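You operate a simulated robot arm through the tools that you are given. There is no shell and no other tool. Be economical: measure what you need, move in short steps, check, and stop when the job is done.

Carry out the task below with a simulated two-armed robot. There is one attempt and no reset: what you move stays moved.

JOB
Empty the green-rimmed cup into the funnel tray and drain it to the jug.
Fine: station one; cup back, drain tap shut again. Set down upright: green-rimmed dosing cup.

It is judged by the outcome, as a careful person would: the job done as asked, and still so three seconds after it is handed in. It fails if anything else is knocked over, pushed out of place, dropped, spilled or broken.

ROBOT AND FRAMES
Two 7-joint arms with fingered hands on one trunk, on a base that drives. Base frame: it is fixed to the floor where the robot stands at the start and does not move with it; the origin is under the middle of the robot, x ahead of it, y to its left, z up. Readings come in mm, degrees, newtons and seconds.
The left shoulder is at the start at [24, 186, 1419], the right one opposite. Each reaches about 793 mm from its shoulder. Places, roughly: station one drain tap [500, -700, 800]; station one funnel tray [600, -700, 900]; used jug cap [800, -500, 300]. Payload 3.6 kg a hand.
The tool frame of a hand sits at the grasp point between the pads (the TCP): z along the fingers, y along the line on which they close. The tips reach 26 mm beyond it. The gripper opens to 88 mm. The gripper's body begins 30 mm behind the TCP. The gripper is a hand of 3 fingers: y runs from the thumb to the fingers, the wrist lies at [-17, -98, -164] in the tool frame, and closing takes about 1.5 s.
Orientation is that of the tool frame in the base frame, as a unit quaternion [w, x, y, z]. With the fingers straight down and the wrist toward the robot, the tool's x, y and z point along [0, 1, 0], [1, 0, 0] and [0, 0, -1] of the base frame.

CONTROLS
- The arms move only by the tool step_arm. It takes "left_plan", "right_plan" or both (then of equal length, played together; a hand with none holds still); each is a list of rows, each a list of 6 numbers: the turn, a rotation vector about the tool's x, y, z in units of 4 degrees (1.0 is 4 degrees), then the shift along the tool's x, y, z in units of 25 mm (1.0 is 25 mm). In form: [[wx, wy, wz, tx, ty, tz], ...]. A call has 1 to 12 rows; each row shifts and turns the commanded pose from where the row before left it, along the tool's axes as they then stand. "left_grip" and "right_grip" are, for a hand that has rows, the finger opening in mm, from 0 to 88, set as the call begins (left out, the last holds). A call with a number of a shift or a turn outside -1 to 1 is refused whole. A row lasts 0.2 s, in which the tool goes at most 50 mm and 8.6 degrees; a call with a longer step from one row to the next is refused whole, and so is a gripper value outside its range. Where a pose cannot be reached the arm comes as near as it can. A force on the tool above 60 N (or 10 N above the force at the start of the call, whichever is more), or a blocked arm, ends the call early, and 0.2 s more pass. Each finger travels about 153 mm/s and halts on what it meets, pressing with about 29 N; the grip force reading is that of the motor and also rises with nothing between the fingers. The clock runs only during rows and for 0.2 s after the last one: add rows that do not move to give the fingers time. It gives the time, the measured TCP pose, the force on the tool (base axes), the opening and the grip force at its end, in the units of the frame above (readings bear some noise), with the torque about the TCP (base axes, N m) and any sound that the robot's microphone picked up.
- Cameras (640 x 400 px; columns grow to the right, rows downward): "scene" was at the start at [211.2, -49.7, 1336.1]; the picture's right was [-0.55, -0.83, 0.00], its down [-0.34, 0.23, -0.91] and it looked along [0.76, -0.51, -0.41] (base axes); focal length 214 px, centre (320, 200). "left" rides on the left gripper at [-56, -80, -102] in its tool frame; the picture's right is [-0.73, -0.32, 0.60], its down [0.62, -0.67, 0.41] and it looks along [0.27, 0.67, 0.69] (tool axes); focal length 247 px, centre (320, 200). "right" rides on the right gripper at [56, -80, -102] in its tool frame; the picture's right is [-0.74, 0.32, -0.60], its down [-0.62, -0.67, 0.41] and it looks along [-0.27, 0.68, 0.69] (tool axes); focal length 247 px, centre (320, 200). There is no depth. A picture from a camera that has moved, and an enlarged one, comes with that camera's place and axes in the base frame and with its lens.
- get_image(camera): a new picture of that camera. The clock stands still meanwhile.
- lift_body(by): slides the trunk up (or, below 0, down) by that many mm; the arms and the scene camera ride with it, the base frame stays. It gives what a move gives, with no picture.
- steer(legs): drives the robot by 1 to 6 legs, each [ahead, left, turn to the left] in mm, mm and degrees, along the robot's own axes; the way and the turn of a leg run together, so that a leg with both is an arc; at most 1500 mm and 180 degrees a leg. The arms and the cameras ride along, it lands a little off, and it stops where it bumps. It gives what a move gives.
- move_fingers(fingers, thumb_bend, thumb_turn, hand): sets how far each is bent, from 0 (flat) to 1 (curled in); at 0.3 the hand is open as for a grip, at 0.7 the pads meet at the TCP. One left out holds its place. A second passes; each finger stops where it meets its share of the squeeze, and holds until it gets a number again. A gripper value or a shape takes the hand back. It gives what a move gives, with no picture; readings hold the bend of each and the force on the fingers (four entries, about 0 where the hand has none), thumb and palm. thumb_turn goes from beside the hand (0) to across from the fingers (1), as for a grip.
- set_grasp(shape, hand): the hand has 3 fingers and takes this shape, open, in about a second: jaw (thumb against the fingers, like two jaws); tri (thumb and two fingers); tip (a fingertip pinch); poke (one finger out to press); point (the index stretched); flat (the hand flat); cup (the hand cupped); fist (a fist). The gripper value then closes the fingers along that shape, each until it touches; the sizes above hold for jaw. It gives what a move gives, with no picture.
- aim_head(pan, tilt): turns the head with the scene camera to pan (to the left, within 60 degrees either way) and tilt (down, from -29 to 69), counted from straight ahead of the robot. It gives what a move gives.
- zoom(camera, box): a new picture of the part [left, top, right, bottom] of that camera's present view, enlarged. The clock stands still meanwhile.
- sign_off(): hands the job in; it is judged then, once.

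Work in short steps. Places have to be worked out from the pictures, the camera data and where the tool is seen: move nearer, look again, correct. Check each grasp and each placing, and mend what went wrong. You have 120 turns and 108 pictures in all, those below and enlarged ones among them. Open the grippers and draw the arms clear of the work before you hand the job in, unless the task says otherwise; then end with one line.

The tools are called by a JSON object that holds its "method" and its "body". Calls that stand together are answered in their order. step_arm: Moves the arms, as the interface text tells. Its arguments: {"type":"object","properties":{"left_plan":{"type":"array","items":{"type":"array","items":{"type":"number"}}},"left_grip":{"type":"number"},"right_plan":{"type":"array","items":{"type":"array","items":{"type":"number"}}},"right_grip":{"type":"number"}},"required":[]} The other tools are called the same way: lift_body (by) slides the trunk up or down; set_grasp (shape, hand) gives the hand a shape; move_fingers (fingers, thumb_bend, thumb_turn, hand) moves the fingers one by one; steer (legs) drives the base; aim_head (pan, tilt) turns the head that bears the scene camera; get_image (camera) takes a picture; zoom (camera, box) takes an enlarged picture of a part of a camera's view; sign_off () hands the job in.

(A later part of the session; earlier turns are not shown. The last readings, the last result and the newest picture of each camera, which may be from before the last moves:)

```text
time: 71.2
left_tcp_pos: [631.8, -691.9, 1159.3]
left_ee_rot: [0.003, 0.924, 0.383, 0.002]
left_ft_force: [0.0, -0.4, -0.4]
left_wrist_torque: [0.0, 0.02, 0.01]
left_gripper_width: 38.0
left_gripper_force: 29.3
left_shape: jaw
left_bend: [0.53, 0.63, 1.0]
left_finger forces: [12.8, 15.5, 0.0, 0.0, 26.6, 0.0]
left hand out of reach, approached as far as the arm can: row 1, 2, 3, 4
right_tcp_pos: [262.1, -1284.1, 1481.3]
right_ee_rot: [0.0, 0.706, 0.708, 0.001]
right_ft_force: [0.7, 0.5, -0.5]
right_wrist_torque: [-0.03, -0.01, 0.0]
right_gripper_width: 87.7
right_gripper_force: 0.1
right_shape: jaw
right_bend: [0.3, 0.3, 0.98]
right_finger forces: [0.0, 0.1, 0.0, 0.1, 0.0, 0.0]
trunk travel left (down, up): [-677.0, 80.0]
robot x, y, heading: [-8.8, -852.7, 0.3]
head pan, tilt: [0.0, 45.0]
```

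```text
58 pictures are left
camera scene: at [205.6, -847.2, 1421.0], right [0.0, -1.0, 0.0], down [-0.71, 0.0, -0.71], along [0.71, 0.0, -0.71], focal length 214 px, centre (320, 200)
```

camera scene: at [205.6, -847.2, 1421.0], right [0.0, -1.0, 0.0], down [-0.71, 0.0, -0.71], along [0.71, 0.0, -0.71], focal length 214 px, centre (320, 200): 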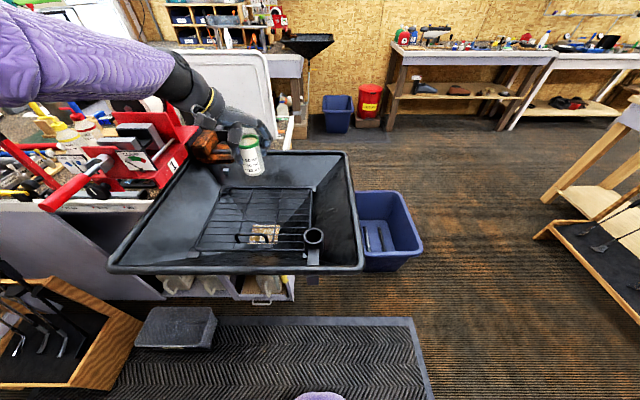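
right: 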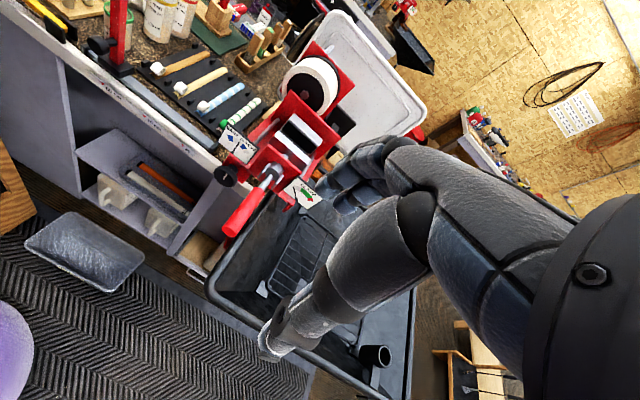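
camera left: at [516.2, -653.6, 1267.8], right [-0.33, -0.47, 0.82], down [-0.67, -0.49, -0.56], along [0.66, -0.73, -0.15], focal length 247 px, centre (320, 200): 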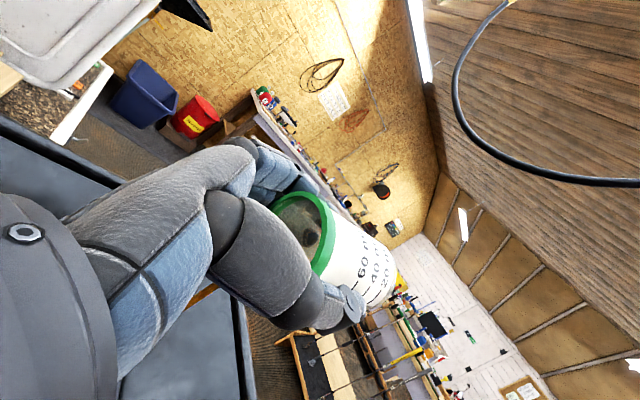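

The arm is straight and locked: wrist distance stays ~590 mm and it only slides tangentially. The cup is empty, so I can pitch the fingers forward about 40° to relieve the wrist, and then retract with a bent elbow.

{"method": "step_arm", "body": {"left_plan": [[-1, 0, 0, 0, 0, 0], [-1, 0, 0, 0, 0, 0], [-1, 0, 0, 0, 0, 0], [-1, 0, 0, 0, 0, 0], [-1, 0, 0, 0, 0, 0], [-1, 0, 0, 0, 0, 0], [-1, 0, 0, 0, 0, 0], [-1, 0, 0, 0, 0, 0], [-1, 0, 0, 0, 0, 0]]}}

{"method": "step_arm", "body": {"left_plan": [[0, 0, 0, -0.5, -0.4, -0.45], [0, 0, 0, -0.5, -0.4, -0.45], [0, 0, 0, -0.5, -0.4, -0.45], [0, 0, 0, -0.5, -0.4, -0.45]]}}

{"method": "get_image", "body": {"camera": "scene"}}

```text
time: 73.2
left_tcp_pos: [643.3, -694.7, 1158.2]
left_ee_rot: [0.288, 0.877, 0.364, 0.123]
left_ft_force: [0.1, -0.1, -0.1]
left_wrist_torque: [0.02, 0.01, 0.0]
left_gripper_width: 38.2
left_gripper_force: 28.6
left_shape: jaw
left_bend: [0.53, 0.63, 1.0]
left_finger forces: [12.6, 15.8, 0.0, 0.1, 27.0, 0.0]
left hand out of reach, approached as far as the arm can: row 1, 2, 3, 5, 9
right_tcp_pos: [263.2, -1285.0, 1482.1]
right_ee_rot: [0.0, 0.706, 0.708, 0.001]
right_ft_force: [-0.1, -0.1, 1.2]
right_wrist_torque: [-0.03, 0.02, 0.01]
right_gripper_width: 87.7
right_gripper_force: 0.1
right_shape: jaw
right_bend: [0.3, 0.3, 0.98]
right_finger forces: [0.0, 0.0, 0.1, 0.1, 0.0, 0.0]
trunk travel left (down, up): [-677.0, 80.0]
robot x, y, heading: [-5.3, -851.2, 0.3]
head pan, tilt: [0.0, 45.0]
```

```text
time: 74.2
left_tcp_pos: [625.3, -681.9, 1131.9]
left_ee_rot: [0.288, 0.878, 0.363, 0.122]
left_ft_force: [0.6, 0.8, -0.5]
left_wrist_torque: [0.0, -0.01, -0.02]
left_gripper_width: 38.0
left_gripper_force: 28.6
left_shape: jaw
left_bend: [0.53, 0.63, 1.0]
left_finger forces: [12.4, 15.7, 0.0, 0.0, 26.9, 0.0]
left hand out of reach, approached as far as the arm can: row 1, 2, 3, 4
right_tcp_pos: [261.7, -1284.7, 1480.9]
right_ee_rot: [0.0, 0.705, 0.709, -0.001]
right_ft_force: [0.4, -0.3, 0.1]
right_wrist_torque: [0.0, 0.01, -0.01]
right_gripper_width: 87.7
right_gripper_force: 0.0
right_shape: jaw
right_bend: [0.3, 0.3, 0.98]
right_finger forces: [0.0, 0.1, 0.0, 0.0, 0.0, 0.0]
trunk travel left (down, up): [-677.0, 80.0]
robot x, y, heading: [-7.7, -849.1, 0.1]
head pan, tilt: [0.0, 45.0]
```

```text
57 pictures are left
camera scene: at [205.6, -847.1, 1421.1], right [0.0, -1.0, 0.0], down [-0.71, 0.0, -0.71], along [0.71, 0.0, -0.71], focal length 214 px, centre (320, 200)
```

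scene: 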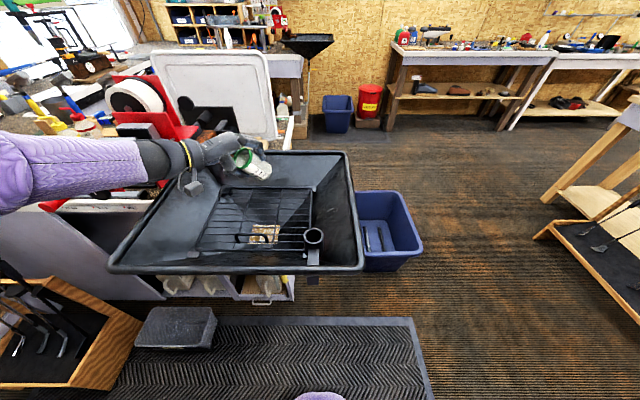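

Still locked. The tilted (handshake) posture did bend the elbow, so I'll return to yaw 0, roll the hand again, and retract from there. The cup is empty and still over the tray.

{"method": "step_arm", "body": {"left_plan": [[1, 0, 0, 0, 0, -0.2], [1, 0, 0, 0, 0, -0.2], [1, 0, 0, 0, 0, -0.2], [1, 0, 0, 0, 0, -0.2], [1, 0, 0, 0, 0, -0.2], [1, 0, 0, 0, 0, -0.2], [1, 0, 0, 0, 0, -0.2], [1, 0, 0, 0, 0, -0.2], [1, 0, 0, 0, 0, -0.2]]}}

{"method": "step_arm", "body": {"left_plan": [[0, 0, -1, 0, 0, 0], [0, 0, -1, 0, 0, 0], [0, 0, -1, 0, 0, 0], [0, 0, -1, 0, 0, 0], [0, 0, -1, 0, 0, 0], [0, 0, -1, 0, 0, 0], [0, 0, -1, 0, 0, 0], [0, 0, -1, 0, 0, 0], [0, 0, -1, 0, 0, 0], [0, 0, -1, 0, 0, 0], [0, 0, -1, 0, 0, 0]]}}

{"method": "step_arm", "body": {"left_plan": [[0, -1, 0, 0, 0, 0], [0, -1, 0, 0, 0, 0], [0, -1, 0, 0, 0, 0], [0, -1, 0, 0, 0, 0], [0, -1, 0, 0, 0, 0], [0, -1, 0, 0, 0, 0], [0, -1, 0, 0, 0, 0], [0, -1, 0, 0, 0, 0], [0, -1, 0, 0, 0, 0], [0, -1, 0, 0, 0, 0], [0, -1, 0, 0, 0, 0], [0, -1, 0, 0, 0, 0]]}}

{"method": "get_image", "body": {"camera": "scene"}}

```text
time: 76.2
left_tcp_pos: [634.2, -671.8, 1162.0]
left_ee_rot: [0.002, 0.924, 0.383, 0.003]
left_ft_force: [1.4, 0.0, -0.6]
left_wrist_torque: [-0.02, 0.02, -0.01]
left_gripper_width: 38.1
left_gripper_force: 28.7
left_shape: jaw
left_bend: [0.53, 0.63, 1.0]
left_finger forces: [12.2, 16.0, 0.0, 0.0, 26.7, 0.0]
left hand out of reach, approached as far as the arm can: row 1, 2, 3, 4, 6
right_tcp_pos: [262.3, -1285.3, 1481.5]
right_ee_rot: [0.0, 0.706, 0.709, 0.0]
right_ft_force: [-0.4, 0.1, 0.4]
right_wrist_torque: [-0.01, -0.01, 0.0]
right_gripper_width: 87.7
right_gripper_force: 0.1
right_shape: jaw
right_bend: [0.3, 0.3, 0.98]
right_finger forces: [0.1, 0.0, 0.0, 0.0, 0.0, 0.1]
trunk travel left (down, up): [-677.0, 80.0]
robot x, y, heading: [-8.7, -848.5, 0.2]
head pan, tilt: [0.0, 45.0]
```

```text
time: 78.6
left_tcp_pos: [665.9, -671.8, 1150.5]
left_ee_rot: [0.003, 0.712, 0.702, 0.001]
left_ft_force: [-0.3, 0.6, -0.8]
left_wrist_torque: [0.01, -0.01, 0.0]
left_gripper_width: 38.0
left_gripper_force: 28.5
left_shape: jaw
left_bend: [0.53, 0.63, 1.0]
left_finger forces: [12.1, 15.9, 0.0, 0.0, 26.8, 0.0]
left hand out of reach, approached as far as the arm can: row 2, 3, 4, 5, 6, 7, 9
right_tcp_pos: [262.7, -1285.3, 1482.4]
right_ee_rot: [0.0, 0.706, 0.708, 0.0]
right_ft_force: [0.4, 0.2, -0.4]
right_wrist_torque: [0.02, 0.01, 0.0]
right_gripper_width: 87.7
right_gripper_force: 0.1
right_shape: jaw
right_bend: [0.3, 0.3, 0.98]
right_finger forces: [0.1, 0.0, 0.1, 0.0, 0.1, 0.1]
trunk travel left (down, up): [-677.0, 80.0]
robot x, y, heading: [-7.5, -848.0, 0.4]
head pan, tilt: [0.0, 45.0]
```

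```text
time: 81.2
left_tcp_pos: [640.2, -682.6, 1163.8]
left_ee_rot: [0.289, 0.652, 0.639, -0.289]
left_ft_force: [0.3, -0.6, -0.9]
left_wrist_torque: [0.0, 0.02, 0.01]
left_gripper_width: 38.1
left_gripper_force: 29.1
left_shape: jaw
left_bend: [0.53, 0.63, 1.0]
left_finger forces: [11.9, 16.5, 0.1, 0.1, 26.7, 0.0]
left hand out of reach, approached as far as the arm can: row 6, 8, 10, 11, 12
right_tcp_pos: [263.5, -1283.7, 1482.5]
right_ee_rot: [0.0, 0.706, 0.708, 0.0]
right_ft_force: [0.5, 0.0, -0.3]
right_wrist_torque: [-0.02, -0.02, -0.01]
right_gripper_width: 88.1
right_gripper_force: 0.0
right_shape: jaw
right_bend: [0.3, 0.3, 0.98]
right_finger forces: [0.0, 0.0, 0.1, 0.0, 0.0, 0.0]
trunk travel left (down, up): [-677.0, 80.0]
robot x, y, heading: [-8.4, -848.8, -0.1]
head pan, tilt: [0.0, 45.0]
```

```text
56 pictures are left
camera scene: at [205.6, -847.2, 1421.1], right [0.0, -1.0, 0.0], down [-0.71, 0.0, -0.71], along [0.71, 0.0, -0.71], focal length 214 px, centre (320, 200)
```

scene: 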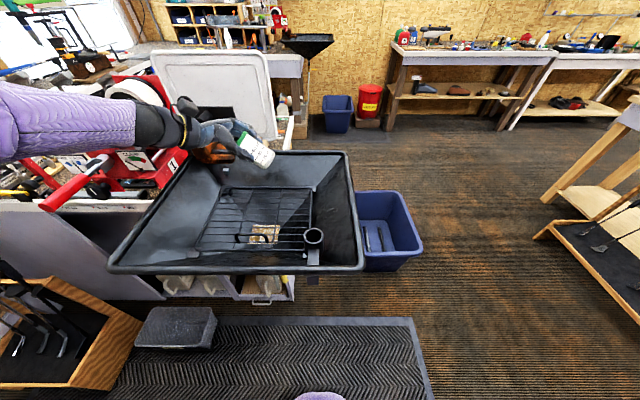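

Continuing the roll to ~96°, shifting right at the same time to stay clear of the vise.

{"method": "step_arm", "body": {"left_plan": [[0, -1, 0, -0.3, 0, 0.3], [0, -1, 0, -0.3, 0, 0.3], [0, -1, 0, -0.3, 0, 0.3], [0, -1, 0, -0.2, 0, 0.4], [0, -1, 0, -0.2, 0, 0.4], [0, -1, 0, -0.2, 0, 0.4], [0, -1, 0, -0.1, -0.2, 0.4], [0, -1, 0, -0.1, -0.2, 0.4], [0, -1, 0, -0.1, -0.2, 0.4], [0, -1, 0, 0, -0.4, 0.2], [0, -1, 0, 0, -0.4, 0], [0, -1, 0, 0, -0.4, 0]]}}

{"method": "get_image", "body": {"camera": "scene"}}

```text
time: 83.8
left_tcp_pos: [569.6, -794.1, 1186.6]
left_ee_rot: [-0.524, -0.478, -0.466, 0.529]
left_ft_force: [0.8, -0.1, -0.8]
left_wrist_torque: [0.01, 0.01, 0.0]
left_gripper_width: 38.3
left_gripper_force: 29.1
left_shape: jaw
left_bend: [0.53, 0.63, 1.0]
left_finger forces: [11.7, 16.5, 0.0, 0.0, 26.7, 0.0]
left hand out of reach, approached as far as the arm can: row 1, 2, 3, 4, 5, 6, 8
right_tcp_pos: [263.1, -1284.5, 1482.4]
right_ee_rot: [0.0, 0.706, 0.708, 0.0]
right_ft_force: [-0.3, -0.1, 1.5]
right_wrist_torque: [0.01, -0.02, 0.02]
right_gripper_width: 87.9
right_gripper_force: 0.0
right_shape: jaw
right_bend: [0.3, 0.3, 0.98]
right_finger forces: [0.0, 0.0, 0.0, 0.1, 0.0, 0.1]
trunk travel left (down, up): [-677.0, 80.0]
robot x, y, heading: [-8.2, -850.5, 0.2]
head pan, tilt: [0.0, 45.0]
```

```text
55 pictures are left
camera scene: at [205.5, -847.4, 1421.1], right [0.0, -1.0, 0.0], down [-0.71, 0.0, -0.71], along [0.71, 0.0, -0.71], focal length 214 px, centre (320, 200)
```

scene: 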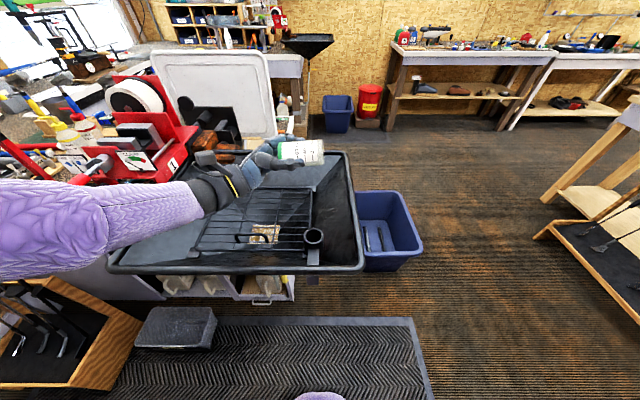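

The elbow now bends. I'll retract in this orientation while rising a bit.

{"method": "step_arm", "body": {"left_plan": [[0, 0, 0, -0.3, -0.7, 0], [0, 0, 0, -0.3, -0.7, 0], [0, 0, 0, -0.3, -0.7, 0], [0, 0, 0, -0.3, -0.7, 0], [0, 0, 0, -0.3, -0.7, 0], [0, 0, 0, -0.3, -0.7, 0]]}}

{"method": "get_image", "body": {"camera": "scene"}}

```text
time: 85.2
left_tcp_pos: [556.9, -792.2, 1172.9]
left_ee_rot: [-0.524, -0.478, -0.465, 0.529]
left_ft_force: [0.2, 0.2, 0.4]
left_wrist_torque: [0.02, 0.03, 0.0]
left_gripper_width: 38.0
left_gripper_force: 28.7
left_shape: jaw
left_bend: [0.53, 0.63, 1.0]
left_finger forces: [11.7, 16.7, 0.0, 0.1, 26.7, 0.0]
left hand out of reach, approached as far as the arm can: row 1, 2, 3, 4, 5, 6
right_tcp_pos: [262.7, -1283.6, 1481.6]
right_ee_rot: [0.001, 0.706, 0.709, 0.0]
right_ft_force: [-0.1, -0.5, -0.9]
right_wrist_torque: [-0.01, 0.0, 0.02]
right_gripper_width: 87.9
right_gripper_force: 0.1
right_shape: jaw
right_bend: [0.3, 0.3, 0.98]
right_finger forces: [0.0, 0.1, 0.0, 0.0, 0.0, 0.0]
trunk travel left (down, up): [-677.0, 80.0]
robot x, y, heading: [-10.0, -851.1, 0.2]
head pan, tilt: [0.0, 45.0]
```

```text
54 pictures are left
camera scene: at [205.6, -847.3, 1421.1], right [0.0, -1.0, 0.0], down [-0.71, 0.0, -0.71], along [0.71, 0.0, -0.71], focal length 214 px, centre (320, 200)
```

scene: 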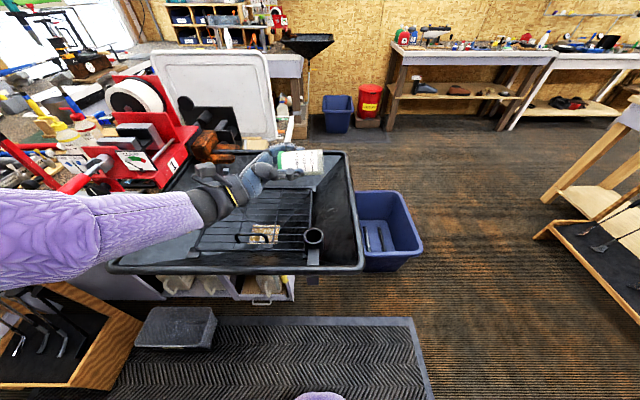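

The elbow is at its straight stop, so a purely radial move can't bend it. I'll command a strong inward hand flex, like bringing the cup toward the chest, to force the elbow to bend.

{"method": "step_arm", "body": {"left_plan": [[1, 0, 0, 0, -0.3, 0], [1, 0, 0, 0, -0.3, 0], [1, 0, 0, 0, -0.3, 0], [1, 0, 0, 0, -0.3, 0], [1, 0, 0, 0, -0.3, 0], [1, 0, 0, 0, -0.3, 0], [1, 0, 0, 0, -0.3, 0], [1, 0, 0, 0, -0.3, 0], [1, 0, 0, 0, -0.3, 0], [1, 0, 0, 0, -0.3, 0], [1, 0, 0, 0, -0.3, 0], [1, 0, 0, 0, -0.3, 0]]}}

{"method": "get_image", "body": {"camera": "scene"}}

```text
time: 87.8
left_tcp_pos: [430.8, -756.9, 1207.0]
left_ee_rot: [-0.282, -0.65, -0.211, 0.673]
left_ft_force: [-0.3, 0.0, 0.0]
left_wrist_torque: [-0.01, 0.01, 0.01]
left_gripper_width: 38.3
left_gripper_force: 28.9
left_shape: jaw
left_bend: [0.53, 0.63, 1.0]
left_finger forces: [11.3, 16.8, 0.1, 0.1, 26.7, 0.0]
left hand out of reach, approached as far as the arm can: row 2, 3, 4, 5, 6, 7, 8, 9, 10, 11, 12
right_tcp_pos: [263.0, -1284.8, 1481.3]
right_ee_rot: [0.0, 0.706, 0.709, 0.0]
right_ft_force: [1.0, -0.1, -0.7]
right_wrist_torque: [-0.01, 0.0, -0.04]
right_gripper_width: 88.2
right_gripper_force: 0.0
right_shape: jaw
right_bend: [0.3, 0.3, 0.98]
right_finger forces: [0.0, 0.0, 0.0, 0.0, 0.1, 0.0]
trunk travel left (down, up): [-677.0, 80.0]
robot x, y, heading: [-4.2, -846.9, 0.2]
head pan, tilt: [0.0, 45.0]
```

```text
53 pictures are left
camera scene: at [205.7, -847.1, 1421.0], right [0.0, -1.0, 0.0], down [-0.71, 0.0, -0.71], along [0.71, 0.0, -0.71], focal length 214 px, centre (320, 200)
```

scene: 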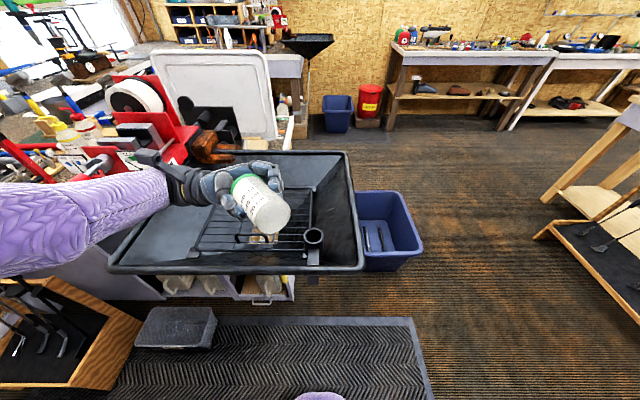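

Still straight, but tangential swings work. So I'll carry the empty cup with the straight arm, swung up above everything on the bench, and let the base do the travelling. First I'll undo the flex while rising.

{"method": "step_arm", "body": {"left_plan": [[-1, 0, 0, -0.4, 0.3, 0], [-1, 0, 0, -0.4, 0.3, 0], [-1, 0, 0, -0.4, 0.3, 0], [-1, 0, 0, -0.4, 0.3, 0], [-1, 0, 0, -0.4, 0.3, 0], [-1, 0, 0, -0.4, 0.3, 0], [-1, 0, 0, -0.4, 0.3, 0], [-1, 0, 0, -0.4, 0.3, 0], [-1, 0, 0, -0.4, 0.3, 0], [-1, 0, 0, -0.4, 0.3, 0], [-1, 0, 0, -0.4, 0.3, 0], [-1, 0, 0, -0.4, 0.3, 0]]}}

{"method": "step_arm", "body": {"left_plan": [[0, 1, 0, -0.6, 0, 0], [0, 1, 0, -0.6, 0, 0], [0, 1, 0, -0.6, 0, 0], [0, 1, 0, -0.6, 0, -0.1], [0, 1, 0, -0.6, 0, -0.2], [0, 1, 0, -0.5, 0, -0.3], [0, 1, 0, -0.5, 0, -0.4], [0, 1, 0, -0.4, 0, -0.4], [0, 1, 0, -0.3, 0, -0.4], [0, 1, 0, -0.3, 0, -0.5], [0, 1, 0, -0.2, 0, -0.5], [0, 1, 0, -0.2, 0, -0.6]]}}

{"method": "get_image", "body": {"camera": "scene"}}

```text
time: 89.8
left_tcp_pos: [528.2, -736.0, 1365.2]
left_ee_rot: [0.498, 0.577, 0.418, -0.494]
left_ft_force: [-0.4, -0.2, -0.5]
left_wrist_torque: [0.02, -0.01, 0.03]
left_gripper_width: 38.1
left_gripper_force: 29.4
left_shape: jaw
left_bend: [0.53, 0.63, 1.0]
left_finger forces: [11.4, 16.7, 0.1, 0.0, 26.8, 0.1]
right_tcp_pos: [262.9, -1284.3, 1481.7]
right_ee_rot: [0.0, 0.706, 0.708, 0.0]
right_ft_force: [-0.7, 0.4, -0.1]
right_wrist_torque: [0.03, 0.0, 0.02]
right_gripper_width: 87.6
right_gripper_force: 0.0
right_shape: jaw
right_bend: [0.3, 0.3, 0.98]
right_finger forces: [0.0, 0.0, 0.1, 0.1, 0.0, 0.1]
trunk travel left (down, up): [-677.0, 80.0]
robot x, y, heading: [-4.5, -850.6, 0.3]
head pan, tilt: [0.0, 45.0]
stopped in row 10 (left hand): the arm was blocked; the commanded pose is now the measured one
```

```text
time: 92.5
left_tcp_pos: [506.1, -705.1, 1531.3]
left_ee_rot: [0.285, 0.728, 0.583, -0.221]
left_ft_force: [-0.7, 0.2, -0.2]
left_wrist_torque: [0.04, 0.0, -0.02]
left_gripper_width: 38.3
left_gripper_force: 29.1
left_shape: jaw
left_bend: [0.53, 0.63, 1.0]
left_finger forces: [11.2, 16.6, 0.1, 0.1, 26.6, 0.0]
right_tcp_pos: [262.5, -1284.1, 1482.4]
right_ee_rot: [0.0, 0.706, 0.708, 0.0]
right_ft_force: [-0.4, -0.4, -0.4]
right_wrist_torque: [-0.04, 0.01, 0.03]
right_gripper_width: 87.6
right_gripper_force: 0.1
right_shape: jaw
right_bend: [0.3, 0.3, 0.98]
right_finger forces: [0.0, 0.1, 0.1, 0.0, 0.0, 0.0]
trunk travel left (down, up): [-677.0, 80.0]
robot x, y, heading: [-4.4, -846.2, 0.2]
head pan, tilt: [0.0, 45.0]
```

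```text
52 pictures are left
camera scene: at [205.5, -847.2, 1421.1], right [0.0, -1.0, 0.0], down [-0.71, 0.0, -0.71], along [0.71, 0.0, -0.71], focal length 214 px, centre (320, 200)
```

scene: 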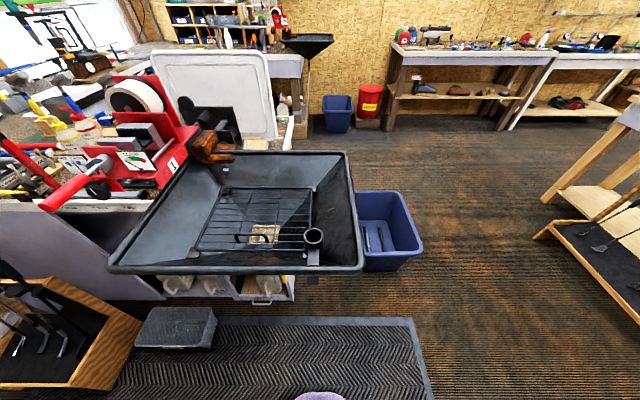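

The arm is free again: no "out of reach", and the bench is undisturbed. I'll finish untilting while keeping the hand above the tray area.

{"method": "step_arm", "body": {"left_plan": [[0, 1, 0, 0.3, 0, 0.3], [0, 1, 0, 0.3, 0, 0.3], [0, 1, 0, 0.2, 0, 0.4], [0, 1, 0, 0.2, 0, 0.4], [0, 1, 0, 0.1, 0, 0.4], [0, 1, 0, 0, 0, 0.4], [0, 1, 0, 0, 0, 0.4], [0, 1, 0, 0, 0, 0.5], [0, 1, 0, 0, 0, 0.5], [0, 1, 0, 0, 0, 0.5], [0.3, 0.4, 0, 0, 0, 0.5], [0, 0, 0, 0, 0, 0.5]]}}

{"method": "get_image", "body": {"camera": "scene"}}

```text
time: 95.0
left_tcp_pos: [525.8, -723.9, 1399.3]
left_ee_rot: [0.052, 0.761, 0.645, 0.046]
left_ft_force: [0.3, 0.7, 0.0]
left_wrist_torque: [-0.01, -0.02, -0.03]
left_gripper_width: 38.2
left_gripper_force: 29.0
left_shape: jaw
left_bend: [0.53, 0.63, 1.0]
left_finger forces: [11.2, 16.6, 0.0, 0.0, 26.5, 0.0]
right_tcp_pos: [262.5, -1284.1, 1482.3]
right_ee_rot: [0.0, 0.706, 0.708, 0.0]
right_ft_force: [-0.7, -0.5, -0.6]
right_wrist_torque: [0.04, -0.01, 0.01]
right_gripper_width: 87.7
right_gripper_force: 0.1
right_shape: jaw
right_bend: [0.3, 0.3, 0.98]
right_finger forces: [0.1, 0.0, 0.1, 0.1, 0.0, 0.1]
trunk travel left (down, up): [-677.0, 80.0]
robot x, y, heading: [-7.0, -852.7, 0.4]
head pan, tilt: [0.0, 45.0]
```

```text
51 pictures are left
camera scene: at [205.6, -847.2, 1421.1], right [0.0, -1.0, 0.0], down [-0.71, 0.0, -0.71], along [0.71, 0.0, -0.71], focal length 214 px, centre (320, 200)
```

scene: 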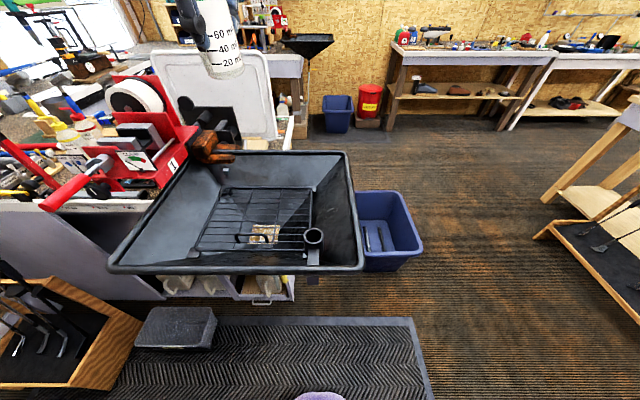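

The arm is tracking in the good branch. I'll correct the 8° pitch, yaw to the pick orientation, and come down to z≈1260.

{"method": "step_arm", "body": {"left_plan": [[0.7, 0, 0, 0, 0, 0.4], [0.7, 0, 0, 0, 0, 0.4], [0.6, 0, 0, 0, 0, 0.4], [0, 0, 0.8, 0, 0, 0.4], [0, 0, 1, 0, 0, 0.4], [0, 0, 1, 0, 0, 0.4], [0, 0, 1, 0, 0, 0.5], [0, 0, 1, 0, 0, 0.5], [0, 0, 1, 0, 0, 0.5], [0, 0, 1, 0, 0, 0.5], [0, 0, 1, 0, 0, 0.5], [0, 0, 0.8, 0, 0, 0.5]]}}

{"method": "get_image", "body": {"camera": "scene"}}

```text
time: 97.7
left_tcp_pos: [528.6, -724.1, 1263.9]
left_ee_rot: [-0.001, 0.92, 0.392, 0.001]
left_ft_force: [0.6, -0.2, -1.3]
left_wrist_torque: [0.01, 0.0, -0.01]
left_gripper_width: 37.9
left_gripper_force: 29.4
left_shape: jaw
left_bend: [0.53, 0.63, 1.0]
left_finger forces: [11.2, 16.8, 0.1, 0.0, 26.5, 0.0]
right_tcp_pos: [262.3, -1283.8, 1482.2]
right_ee_rot: [0.0, 0.706, 0.709, 0.0]
right_ft_force: [-0.4, 0.3, -0.6]
right_wrist_torque: [0.02, 0.02, 0.0]
right_gripper_width: 87.6
right_gripper_force: 0.0
right_shape: jaw
right_bend: [0.3, 0.3, 0.98]
right_finger forces: [0.1, 0.0, 0.1, 0.1, 0.0, 0.1]
trunk travel left (down, up): [-677.0, 80.0]
robot x, y, heading: [-7.9, -849.0, 0.2]
head pan, tilt: [0.0, 45.0]
```

```text
50 pictures are left
camera scene: at [205.7, -847.2, 1421.0], right [0.0, -1.0, 0.0], down [-0.71, 0.0, -0.71], along [0.71, 0.0, -0.71], focal length 214 px, centre (320, 200)
```

scene: 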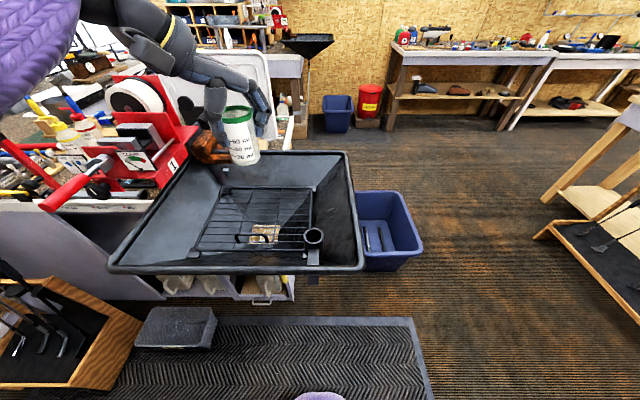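

All restored. I'll retract past the tray front, then drive left 700 mm the way I came.

{"method": "step_arm", "body": {"left_plan": [[0, 0, 0, -0.39, -0.41, 0], [0, 0, 0, -0.39, -0.41, 0], [0, 0, 0, -0.39, -0.41, 0], [0, 0, 0, -0.39, -0.41, 0], [0, 0, 0, -0.39, -0.41, 0], [0, 0, 0, -0.39, -0.41, 0], [0, 0, 0, -0.39, -0.41, 0], [0, 0, 0, -0.39, -0.41, 0]]}}

{"method": "steer", "body": {"legs": [[0, 180, 0], [0, 180, 0], [0, 180, 0], [0, 160, 0]]}}

{"method": "aim_head", "body": {"pan": 10, "tilt": 40}}

{"method": "get_image", "body": {"camera": "scene"}}

```text
time: 99.5
left_tcp_pos: [414.2, -722.5, 1264.6]
left_ee_rot: [0.0, 0.92, 0.392, 0.001]
left_ft_force: [0.4, 0.1, -0.3]
left_wrist_torque: [-0.04, -0.03, -0.04]
left_gripper_width: 38.0
left_gripper_force: 29.2
left_shape: jaw
left_bend: [0.53, 0.63, 1.0]
left_finger forces: [11.2, 16.8, 0.0, 0.1, 26.5, 0.1]
right_tcp_pos: [262.5, -1283.9, 1482.3]
right_ee_rot: [0.0, 0.706, 0.708, 0.0]
right_ft_force: [-0.2, -0.7, 0.1]
right_wrist_torque: [0.01, 0.02, -0.02]
right_gripper_width: 87.7
right_gripper_force: 0.0
right_shape: jaw
right_bend: [0.3, 0.3, 0.98]
right_finger forces: [0.0, 0.0, 0.0, 0.0, 0.0, 0.0]
trunk travel left (down, up): [-677.0, 80.0]
robot x, y, heading: [-9.5, -849.2, 0.3]
head pan, tilt: [0.0, 45.0]
```

```text
time: 104.2
left_tcp_pos: [416.0, -24.9, 1264.5]
left_ee_rot: [-0.002, 0.92, 0.391, 0.0]
left_ft_force: [0.5, 0.0, -0.6]
left_wrist_torque: [0.03, -0.01, 0.03]
left_gripper_width: 38.2
left_gripper_force: 28.7
left_shape: jaw
left_bend: [0.53, 0.63, 1.0]
left_finger forces: [11.2, 16.8, 0.0, 0.0, 26.4, 0.1]
right_tcp_pos: [260.6, -586.5, 1481.1]
right_ee_rot: [-0.001, 0.707, 0.707, 0.001]
right_ft_force: [0.5, 0.8, 0.4]
right_wrist_torque: [0.0, 0.02, 0.0]
right_gripper_width: 87.7
right_gripper_force: 0.0
right_shape: jaw
right_bend: [0.3, 0.3, 0.98]
right_finger forces: [0.1, 0.1, 0.0, 0.1, 0.0, 0.1]
trunk travel left (down, up): [-677.0, 80.0]
robot x, y, heading: [-9.4, -151.6, -0.1]
head pan, tilt: [0.0, 45.0]
```

```text
time: 104.9
left_tcp_pos: [415.9, -22.5, 1264.0]
left_ee_rot: [0.001, 0.921, 0.39, 0.0]
left_ft_force: [-0.3, -0.1, 0.1]
left_wrist_torque: [0.0, 0.02, 0.02]
left_gripper_width: 38.2
left_gripper_force: 28.8
left_shape: jaw
left_bend: [0.53, 0.63, 1.0]
left_finger forces: [11.2, 16.8, 0.0, 0.0, 26.5, 0.0]
right_tcp_pos: [260.8, -582.0, 1481.3]
right_ee_rot: [0.002, 0.708, 0.707, 0.0]
right_ft_force: [-0.4, -0.5, -0.5]
right_wrist_torque: [-0.05, -0.01, -0.01]
right_gripper_width: 87.5
right_gripper_force: 0.1
right_shape: jaw
right_bend: [0.3, 0.3, 0.98]
right_finger forces: [0.1, 0.0, 0.0, 0.0, 0.0, 0.0]
trunk travel left (down, up): [-677.0, 80.0]
robot x, y, heading: [-6.5, -147.0, 0.0]
head pan, tilt: [10.0, 40.0]
```

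```text
49 pictures are left
camera scene: at [208.8, -130.5, 1428.3], right [0.17, -0.99, 0.0], down [-0.63, -0.11, -0.77], along [0.75, 0.13, -0.64], focal length 214 px, centre (320, 200)
```

scene: 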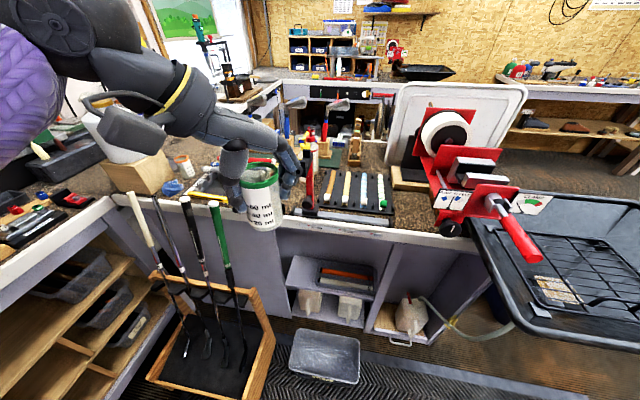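

I'm back in front of the cup's place. I'll shift the hand left to y≈54, drive 108 ahead, then extend to x≈774 at safe height.

{"method": "step_arm", "body": {"left_plan": [[0, 0, 0, 0.55, -0.53, 0], [0, 0, 0, 0.55, -0.53, 0], [0, 0, 0, 0.55, -0.53, 0], [0, 0, 0, 0.55, -0.53, 0]]}}

{"method": "steer", "body": {"legs": [[108, 0, 0]]}}

{"method": "step_arm", "body": {"left_plan": [[0, 0, 0, 0.55, 0.57, 0], [0, 0, 0, 0.55, 0.57, 0], [0, 0, 0, 0.55, 0.57, 0], [0, 0, 0, 0.55, 0.57, 0], [0, 0, 0, 0.55, 0.57, 0], [0, 0, 0, 0.55, 0.57, 0], [0, 0, 0, 0.55, 0.57, 0], [0, 0, 0, 0.55, 0.57, 0], [0, 0, 0, 0.55, 0.57, 0], [0, 0, 0, 0.55, 0.57, 0], [0, 0, 0, 0.55, 0.57, 0]]}}

{"method": "get_image", "body": {"camera": "scene"}}

```text
time: 105.9
left_tcp_pos: [416.7, 53.8, 1263.8]
left_ee_rot: [-0.001, 0.92, 0.391, 0.0]
left_ft_force: [-0.5, 0.5, -0.2]
left_wrist_torque: [-0.01, 0.0, -0.03]
left_gripper_width: 38.0
left_gripper_force: 28.8
left_shape: jaw
left_bend: [0.53, 0.63, 1.0]
left_finger forces: [11.1, 16.9, 0.1, 0.0, 26.5, 0.0]
right_tcp_pos: [260.9, -583.1, 1483.1]
right_ee_rot: [0.0, 0.708, 0.706, 0.001]
right_ft_force: [-0.9, 1.0, 0.2]
right_wrist_torque: [0.0, -0.04, 0.01]
right_gripper_width: 87.9
right_gripper_force: 0.0
right_shape: jaw
right_bend: [0.3, 0.3, 0.98]
right_finger forces: [0.0, 0.0, 0.1, 0.1, 0.1, 0.0]
trunk travel left (down, up): [-677.0, 80.0]
robot x, y, heading: [-5.3, -150.3, -0.1]
head pan, tilt: [10.0, 40.0]
```

```text
time: 107.1
left_tcp_pos: [524.4, 51.3, 1263.0]
left_ee_rot: [0.0, 0.921, 0.389, 0.0]
left_ft_force: [-0.8, 0.3, -0.7]
left_wrist_torque: [0.01, -0.02, 0.0]
left_gripper_width: 37.8
left_gripper_force: 28.7
left_shape: jaw
left_bend: [0.54, 0.63, 1.0]
left_finger forces: [11.1, 16.9, 0.0, 0.0, 26.5, 0.0]
right_tcp_pos: [367.8, -585.1, 1482.4]
right_ee_rot: [0.0, 0.708, 0.706, 0.001]
right_ft_force: [0.3, -0.1, 0.0]
right_wrist_torque: [0.01, 0.01, 0.0]
right_gripper_width: 87.9
right_gripper_force: 0.1
right_shape: jaw
right_bend: [0.3, 0.3, 0.98]
right_finger forces: [0.0, 0.0, 0.0, 0.1, 0.0, 0.0]
trunk travel left (down, up): [-677.0, 80.0]
robot x, y, heading: [97.9, -147.2, -0.2]
head pan, tilt: [10.0, 40.0]
```

```text
time: 109.5
left_tcp_pos: [742.9, 51.2, 1264.2]
left_ee_rot: [-0.001, 0.921, 0.389, 0.0]
left_ft_force: [-0.7, 0.1, -0.2]
left_wrist_torque: [0.01, -0.01, 0.0]
left_gripper_width: 37.8
left_gripper_force: 29.5
left_shape: jaw
left_bend: [0.54, 0.63, 1.0]
left_finger forces: [11.1, 16.9, 0.0, 0.1, 26.5, 0.1]
right_tcp_pos: [369.0, -585.0, 1481.5]
right_ee_rot: [0.0, 0.708, 0.706, 0.0]
right_ft_force: [1.2, 0.1, -0.1]
right_wrist_torque: [0.02, -0.03, -0.04]
right_gripper_width: 87.9
right_gripper_force: 0.1
right_shape: jaw
right_bend: [0.3, 0.3, 0.98]
right_finger forces: [0.1, 0.0, 0.0, 0.0, 0.0, 0.0]
trunk travel left (down, up): [-677.0, 80.0]
robot x, y, heading: [102.6, -149.4, 0.0]
head pan, tilt: [10.0, 40.0]
```

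```text
48 pictures are left
camera scene: at [317.1, -133.4, 1428.2], right [0.17, -0.99, 0.0], down [-0.63, -0.11, -0.77], along [0.75, 0.13, -0.64], focal length 214 px, centre (320, 200)
```

scene: 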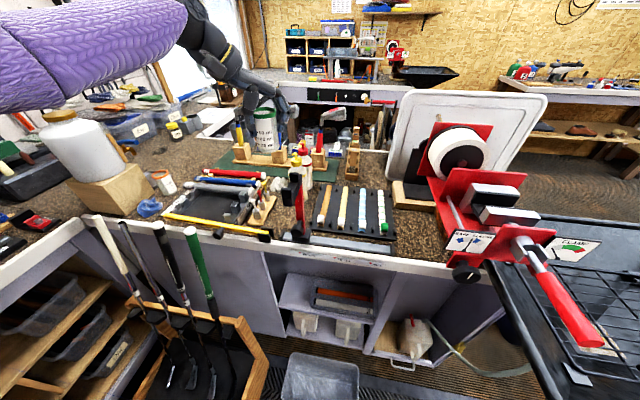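

I'll make a final xy correction (+31, +3) and then lower with the trunk to 30 mm above the resting height.

{"method": "step_arm", "body": {"left_plan": [[0, 0, 0, 0.48, 0.42, 0], [0, 0, 0, 0.46, 0.4, 0]]}}

{"method": "lift_body", "body": {"by": -120}}

{"method": "lift_body", "body": {"by": -120}}

{"method": "zoom", "body": {"camera": "scene", "box": [220, 60, 340, 190]}}

{"method": "get_image", "body": {"camera": "left"}}

```text
time: 110.1
left_tcp_pos: [773.8, 52.6, 1263.3]
left_ee_rot: [-0.002, 0.922, 0.388, 0.0]
left_ft_force: [0.3, -0.1, -0.4]
left_wrist_torque: [-0.01, 0.0, 0.01]
left_gripper_width: 38.1
left_gripper_force: 28.9
left_shape: jaw
left_bend: [0.54, 0.63, 1.0]
left_finger forces: [11.2, 16.8, 0.0, 0.0, 26.4, 0.0]
right_tcp_pos: [368.3, -586.8, 1481.5]
right_ee_rot: [-0.001, 0.708, 0.706, 0.0]
right_ft_force: [-0.1, -0.3, 1.2]
right_wrist_torque: [0.0, -0.01, -0.02]
right_gripper_width: 87.5
right_gripper_force: 0.0
right_shape: jaw
right_bend: [0.3, 0.3, 0.98]
right_finger forces: [0.1, 0.1, 0.1, 0.0, 0.1, 0.0]
trunk travel left (down, up): [-677.0, 80.0]
robot x, y, heading: [97.3, -149.5, -0.1]
head pan, tilt: [10.0, 40.0]
```

```text
time: 111.6
left_tcp_pos: [773.3, 53.0, 1144.8]
left_ee_rot: [0.0, 0.921, 0.389, 0.001]
left_ft_force: [-0.7, -0.2, -0.3]
left_wrist_torque: [0.03, 0.02, 0.01]
left_gripper_width: 38.0
left_gripper_force: 29.6
left_shape: jaw
left_bend: [0.54, 0.63, 1.0]
left_finger forces: [11.0, 16.7, 0.0, 0.0, 26.4, 0.0]
right_tcp_pos: [368.4, -585.0, 1361.8]
right_ee_rot: [0.0, 0.708, 0.706, 0.0]
right_ft_force: [0.3, -0.4, 0.3]
right_wrist_torque: [0.03, -0.02, -0.01]
right_gripper_width: 87.9
right_gripper_force: 0.1
right_shape: jaw
right_bend: [0.3, 0.3, 0.98]
right_finger forces: [0.0, 0.1, 0.0, 0.0, 0.0, 0.1]
trunk travel left (down, up): [-557.0, 200.0]
robot x, y, heading: [104.2, -151.7, -0.3]
head pan, tilt: [10.0, 40.0]
```

```text
time: 113.1
left_tcp_pos: [771.8, 54.6, 1024.6]
left_ee_rot: [-0.001, 0.921, 0.39, 0.002]
left_ft_force: [-0.1, 0.7, -0.8]
left_wrist_torque: [0.0, 0.03, 0.02]
left_gripper_width: 38.1
left_gripper_force: 28.5
left_shape: jaw
left_bend: [0.54, 0.63, 1.0]
left_finger forces: [10.9, 16.9, 0.0, 0.1, 26.4, 0.1]
right_tcp_pos: [367.2, -583.9, 1242.0]
right_ee_rot: [0.0, 0.709, 0.705, 0.0]
right_ft_force: [0.1, 0.4, 0.3]
right_wrist_torque: [0.03, -0.01, -0.01]
right_gripper_width: 87.6
right_gripper_force: 0.0
right_shape: jaw
right_bend: [0.3, 0.3, 0.98]
right_finger forces: [0.0, 0.0, 0.1, 0.0, 0.1, 0.0]
trunk travel left (down, up): [-437.0, 320.0]
robot x, y, heading: [103.7, -148.7, 0.0]
head pan, tilt: [10.0, 40.0]
```

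```text
3.08 times, centred on (280, 125) of scene
camera zoom: at [325.7, -132.8, 1182.8], right [0.17, -0.99, 0.0], down [-0.63, -0.11, -0.77], along [0.75, 0.13, -0.64], focal length 660 px, centre (443, 431)
```

zoom: 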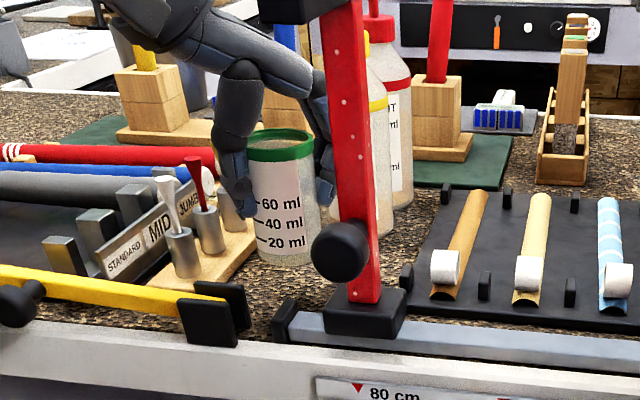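

```text
46 pictures are left
camera left: at [676.6, 68.3, 1125.8], right [-0.74, -0.3, -0.6], down [-0.04, 0.91, -0.41], along [0.67, -0.28, -0.69], focal length 247 px, centre (320, 200)
```

left: 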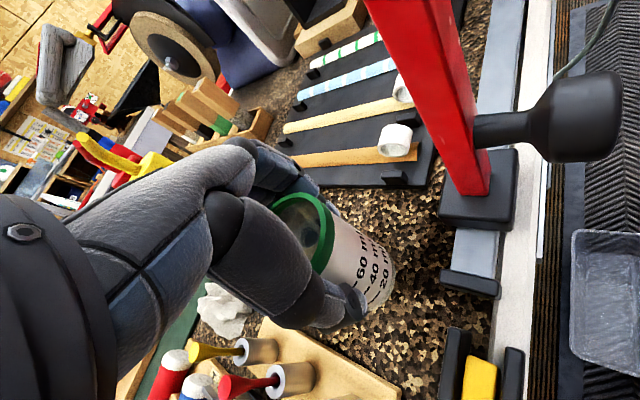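

The cup hangs upright over its place, about 34 mm above rest. I'll lower in two steps, watching the force.

{"method": "lift_body", "body": {"by": -30}}

{"method": "lift_body", "body": {"by": -4}}

{"method": "zoom", "body": {"camera": "scene", "box": [220, 60, 340, 190]}}

```text
time: 113.8
left_tcp_pos: [772.0, 54.2, 992.8]
left_ee_rot: [0.001, 0.921, 0.39, 0.0]
left_ft_force: [1.0, 0.4, -1.2]
left_wrist_torque: [0.0, -0.02, 0.02]
left_gripper_width: 38.3
left_gripper_force: 28.6
left_shape: jaw
left_bend: [0.54, 0.63, 1.0]
left_finger forces: [11.3, 17.2, 0.1, 0.1, 27.0, 0.1]
right_tcp_pos: [368.0, -585.0, 1212.0]
right_ee_rot: [0.0, 0.708, 0.707, 0.0]
right_ft_force: [-0.7, 0.0, -0.2]
right_wrist_torque: [0.01, 0.04, 0.0]
right_gripper_width: 88.0
right_gripper_force: 0.0
right_shape: jaw
right_bend: [0.3, 0.3, 0.98]
right_finger forces: [0.0, 0.0, 0.0, 0.1, 0.0, 0.0]
trunk travel left (down, up): [-407.0, 350.0]
robot x, y, heading: [101.4, -149.4, -0.1]
head pan, tilt: [10.0, 40.0]
```

```text
time: 114.4
left_tcp_pos: [772.8, 52.4, 990.4]
left_ee_rot: [0.0, 0.921, 0.389, 0.001]
left_ft_force: [1.2, 0.5, 3.6]
left_wrist_torque: [-0.04, 0.02, -0.03]
left_gripper_width: 38.1
left_gripper_force: 28.8
left_shape: jaw
left_bend: [0.54, 0.63, 1.0]
left_finger forces: [11.7, 17.3, 0.1, 0.0, 28.1, 0.1]
right_tcp_pos: [368.5, -585.0, 1208.2]
right_ee_rot: [0.0, 0.708, 0.706, 0.0]
right_ft_force: [0.2, 1.2, 0.4]
right_wrist_torque: [-0.01, 0.03, -0.05]
right_gripper_width: 87.8
right_gripper_force: 0.0
right_shape: jaw
right_bend: [0.3, 0.3, 0.98]
right_finger forces: [0.0, 0.1, 0.0, 0.1, 0.1, 0.0]
trunk travel left (down, up): [-403.0, 354.0]
robot x, y, heading: [98.6, -146.8, -0.2]
head pan, tilt: [10.0, 40.0]
```

```text
3.08 times, centred on (280, 125) of scene
camera zoom: at [329.0, -132.8, 1146.7], right [0.17, -0.99, 0.0], down [-0.63, -0.11, -0.77], along [0.75, 0.13, -0.64], focal length 660 px, centre (443, 431)
```

zoom: 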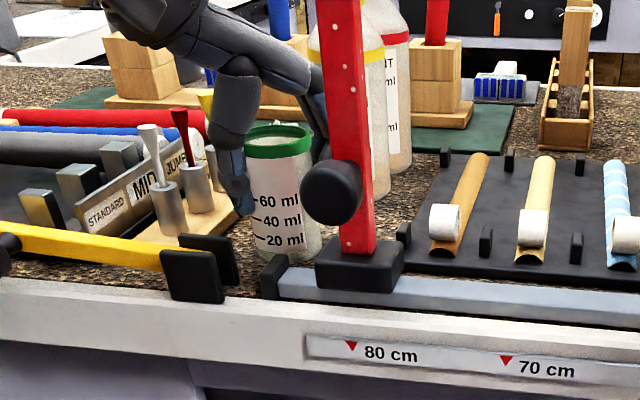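

The upward force of ~3.6 N shows the cup has touched down. I'll open the hand and raise it straight up.

{"method": "step_arm", "body": {"left_plan": [[0, 0, 0, 0, 0, 0], [0, 0, 0, 0, 0, 0], [0, 0, 0, 0, 0, 0], [0, 0, 0, 0, 0, 0], [0, 0, 0, 0, 0, 0]], "left_grip": 88}}

{"method": "lift_body", "body": {"by": 120}}

{"method": "zoom", "body": {"camera": "scene", "box": [220, 60, 340, 190]}}

{"method": "zoom", "body": {"camera": "left", "box": [320, 200, 480, 360]}}

```text
time: 115.6
left_tcp_pos: [773.9, 53.9, 989.3]
left_ee_rot: [-0.001, 0.921, 0.39, 0.0]
left_ft_force: [0.8, -0.2, -0.4]
left_wrist_torque: [-0.04, 0.0, -0.02]
left_gripper_width: 87.4
left_gripper_force: 0.0
left_shape: jaw
left_bend: [0.3, 0.3, 0.98]
left_finger forces: [0.0, 0.1, 0.0, 0.0, 0.1, 0.0]
right_tcp_pos: [370.1, -585.4, 1208.1]
right_ee_rot: [0.0, 0.708, 0.706, 0.0]
right_ft_force: [0.2, -0.1, -0.4]
right_wrist_torque: [0.01, 0.03, 0.02]
right_gripper_width: 88.0
right_gripper_force: 0.0
right_shape: jaw
right_bend: [0.3, 0.3, 0.98]
right_finger forces: [0.1, 0.1, 0.1, 0.0, 0.1, 0.0]
trunk travel left (down, up): [-403.0, 354.0]
robot x, y, heading: [97.4, -148.1, 0.1]
head pan, tilt: [10.0, 40.0]
```

```text
time: 117.1
left_tcp_pos: [772.9, 53.8, 1107.6]
left_ee_rot: [0.0, 0.921, 0.389, -0.001]
left_ft_force: [0.7, 0.9, -0.4]
left_wrist_torque: [0.0, 0.0, 0.02]
left_gripper_width: 87.4
left_gripper_force: 0.0
left_shape: jaw
left_bend: [0.3, 0.3, 0.98]
left_finger forces: [0.1, 0.0, 0.1, 0.0, 0.1, 0.0]
right_tcp_pos: [369.1, -585.1, 1329.0]
right_ee_rot: [0.0, 0.708, 0.706, 0.0]
right_ft_force: [-0.2, 0.9, 0.4]
right_wrist_torque: [0.01, 0.0, -0.01]
right_gripper_width: 87.6
right_gripper_force: 0.1
right_shape: jaw
right_bend: [0.3, 0.3, 0.98]
right_finger forces: [0.0, 0.0, 0.0, 0.0, 0.0, 0.0]
trunk travel left (down, up): [-523.0, 234.0]
robot x, y, heading: [102.2, -150.8, -0.2]
head pan, tilt: [10.0, 40.0]
```

```text
3.08 times, centred on (280, 125) of scene
camera zoom: at [320.2, -132.8, 1272.0], right [0.17, -0.99, 0.0], down [-0.63, -0.11, -0.77], along [0.75, 0.13, -0.64], focal length 660 px, centre (443, 431)
```

zoom: 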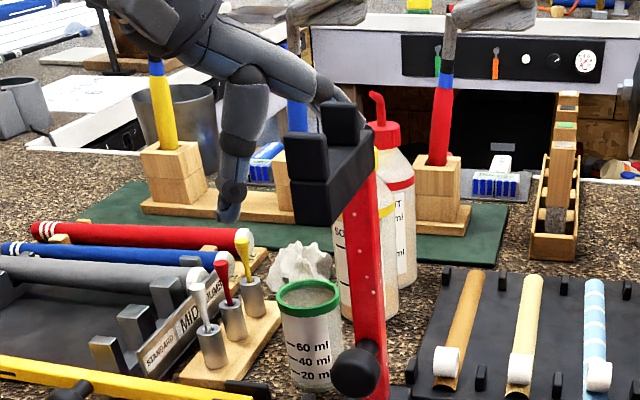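

```text
2.50 times, centred on (400, 280) of left
camera zoom: at [677.0, 68.2, 1210.9], right [-0.74, -0.3, -0.6], down [-0.04, 0.91, -0.41], along [0.67, -0.28, -0.69], focal length 617 px, centre (120, 0)
```

zoom: 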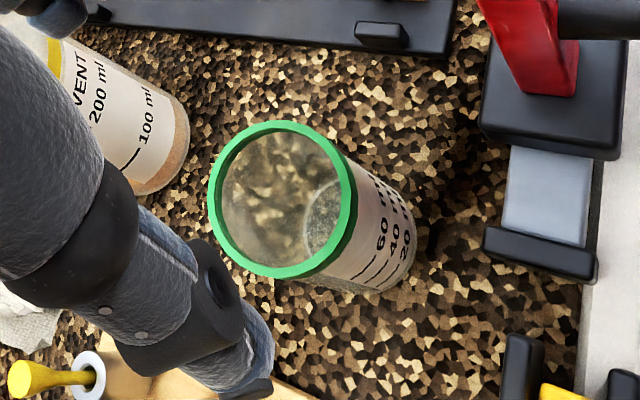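

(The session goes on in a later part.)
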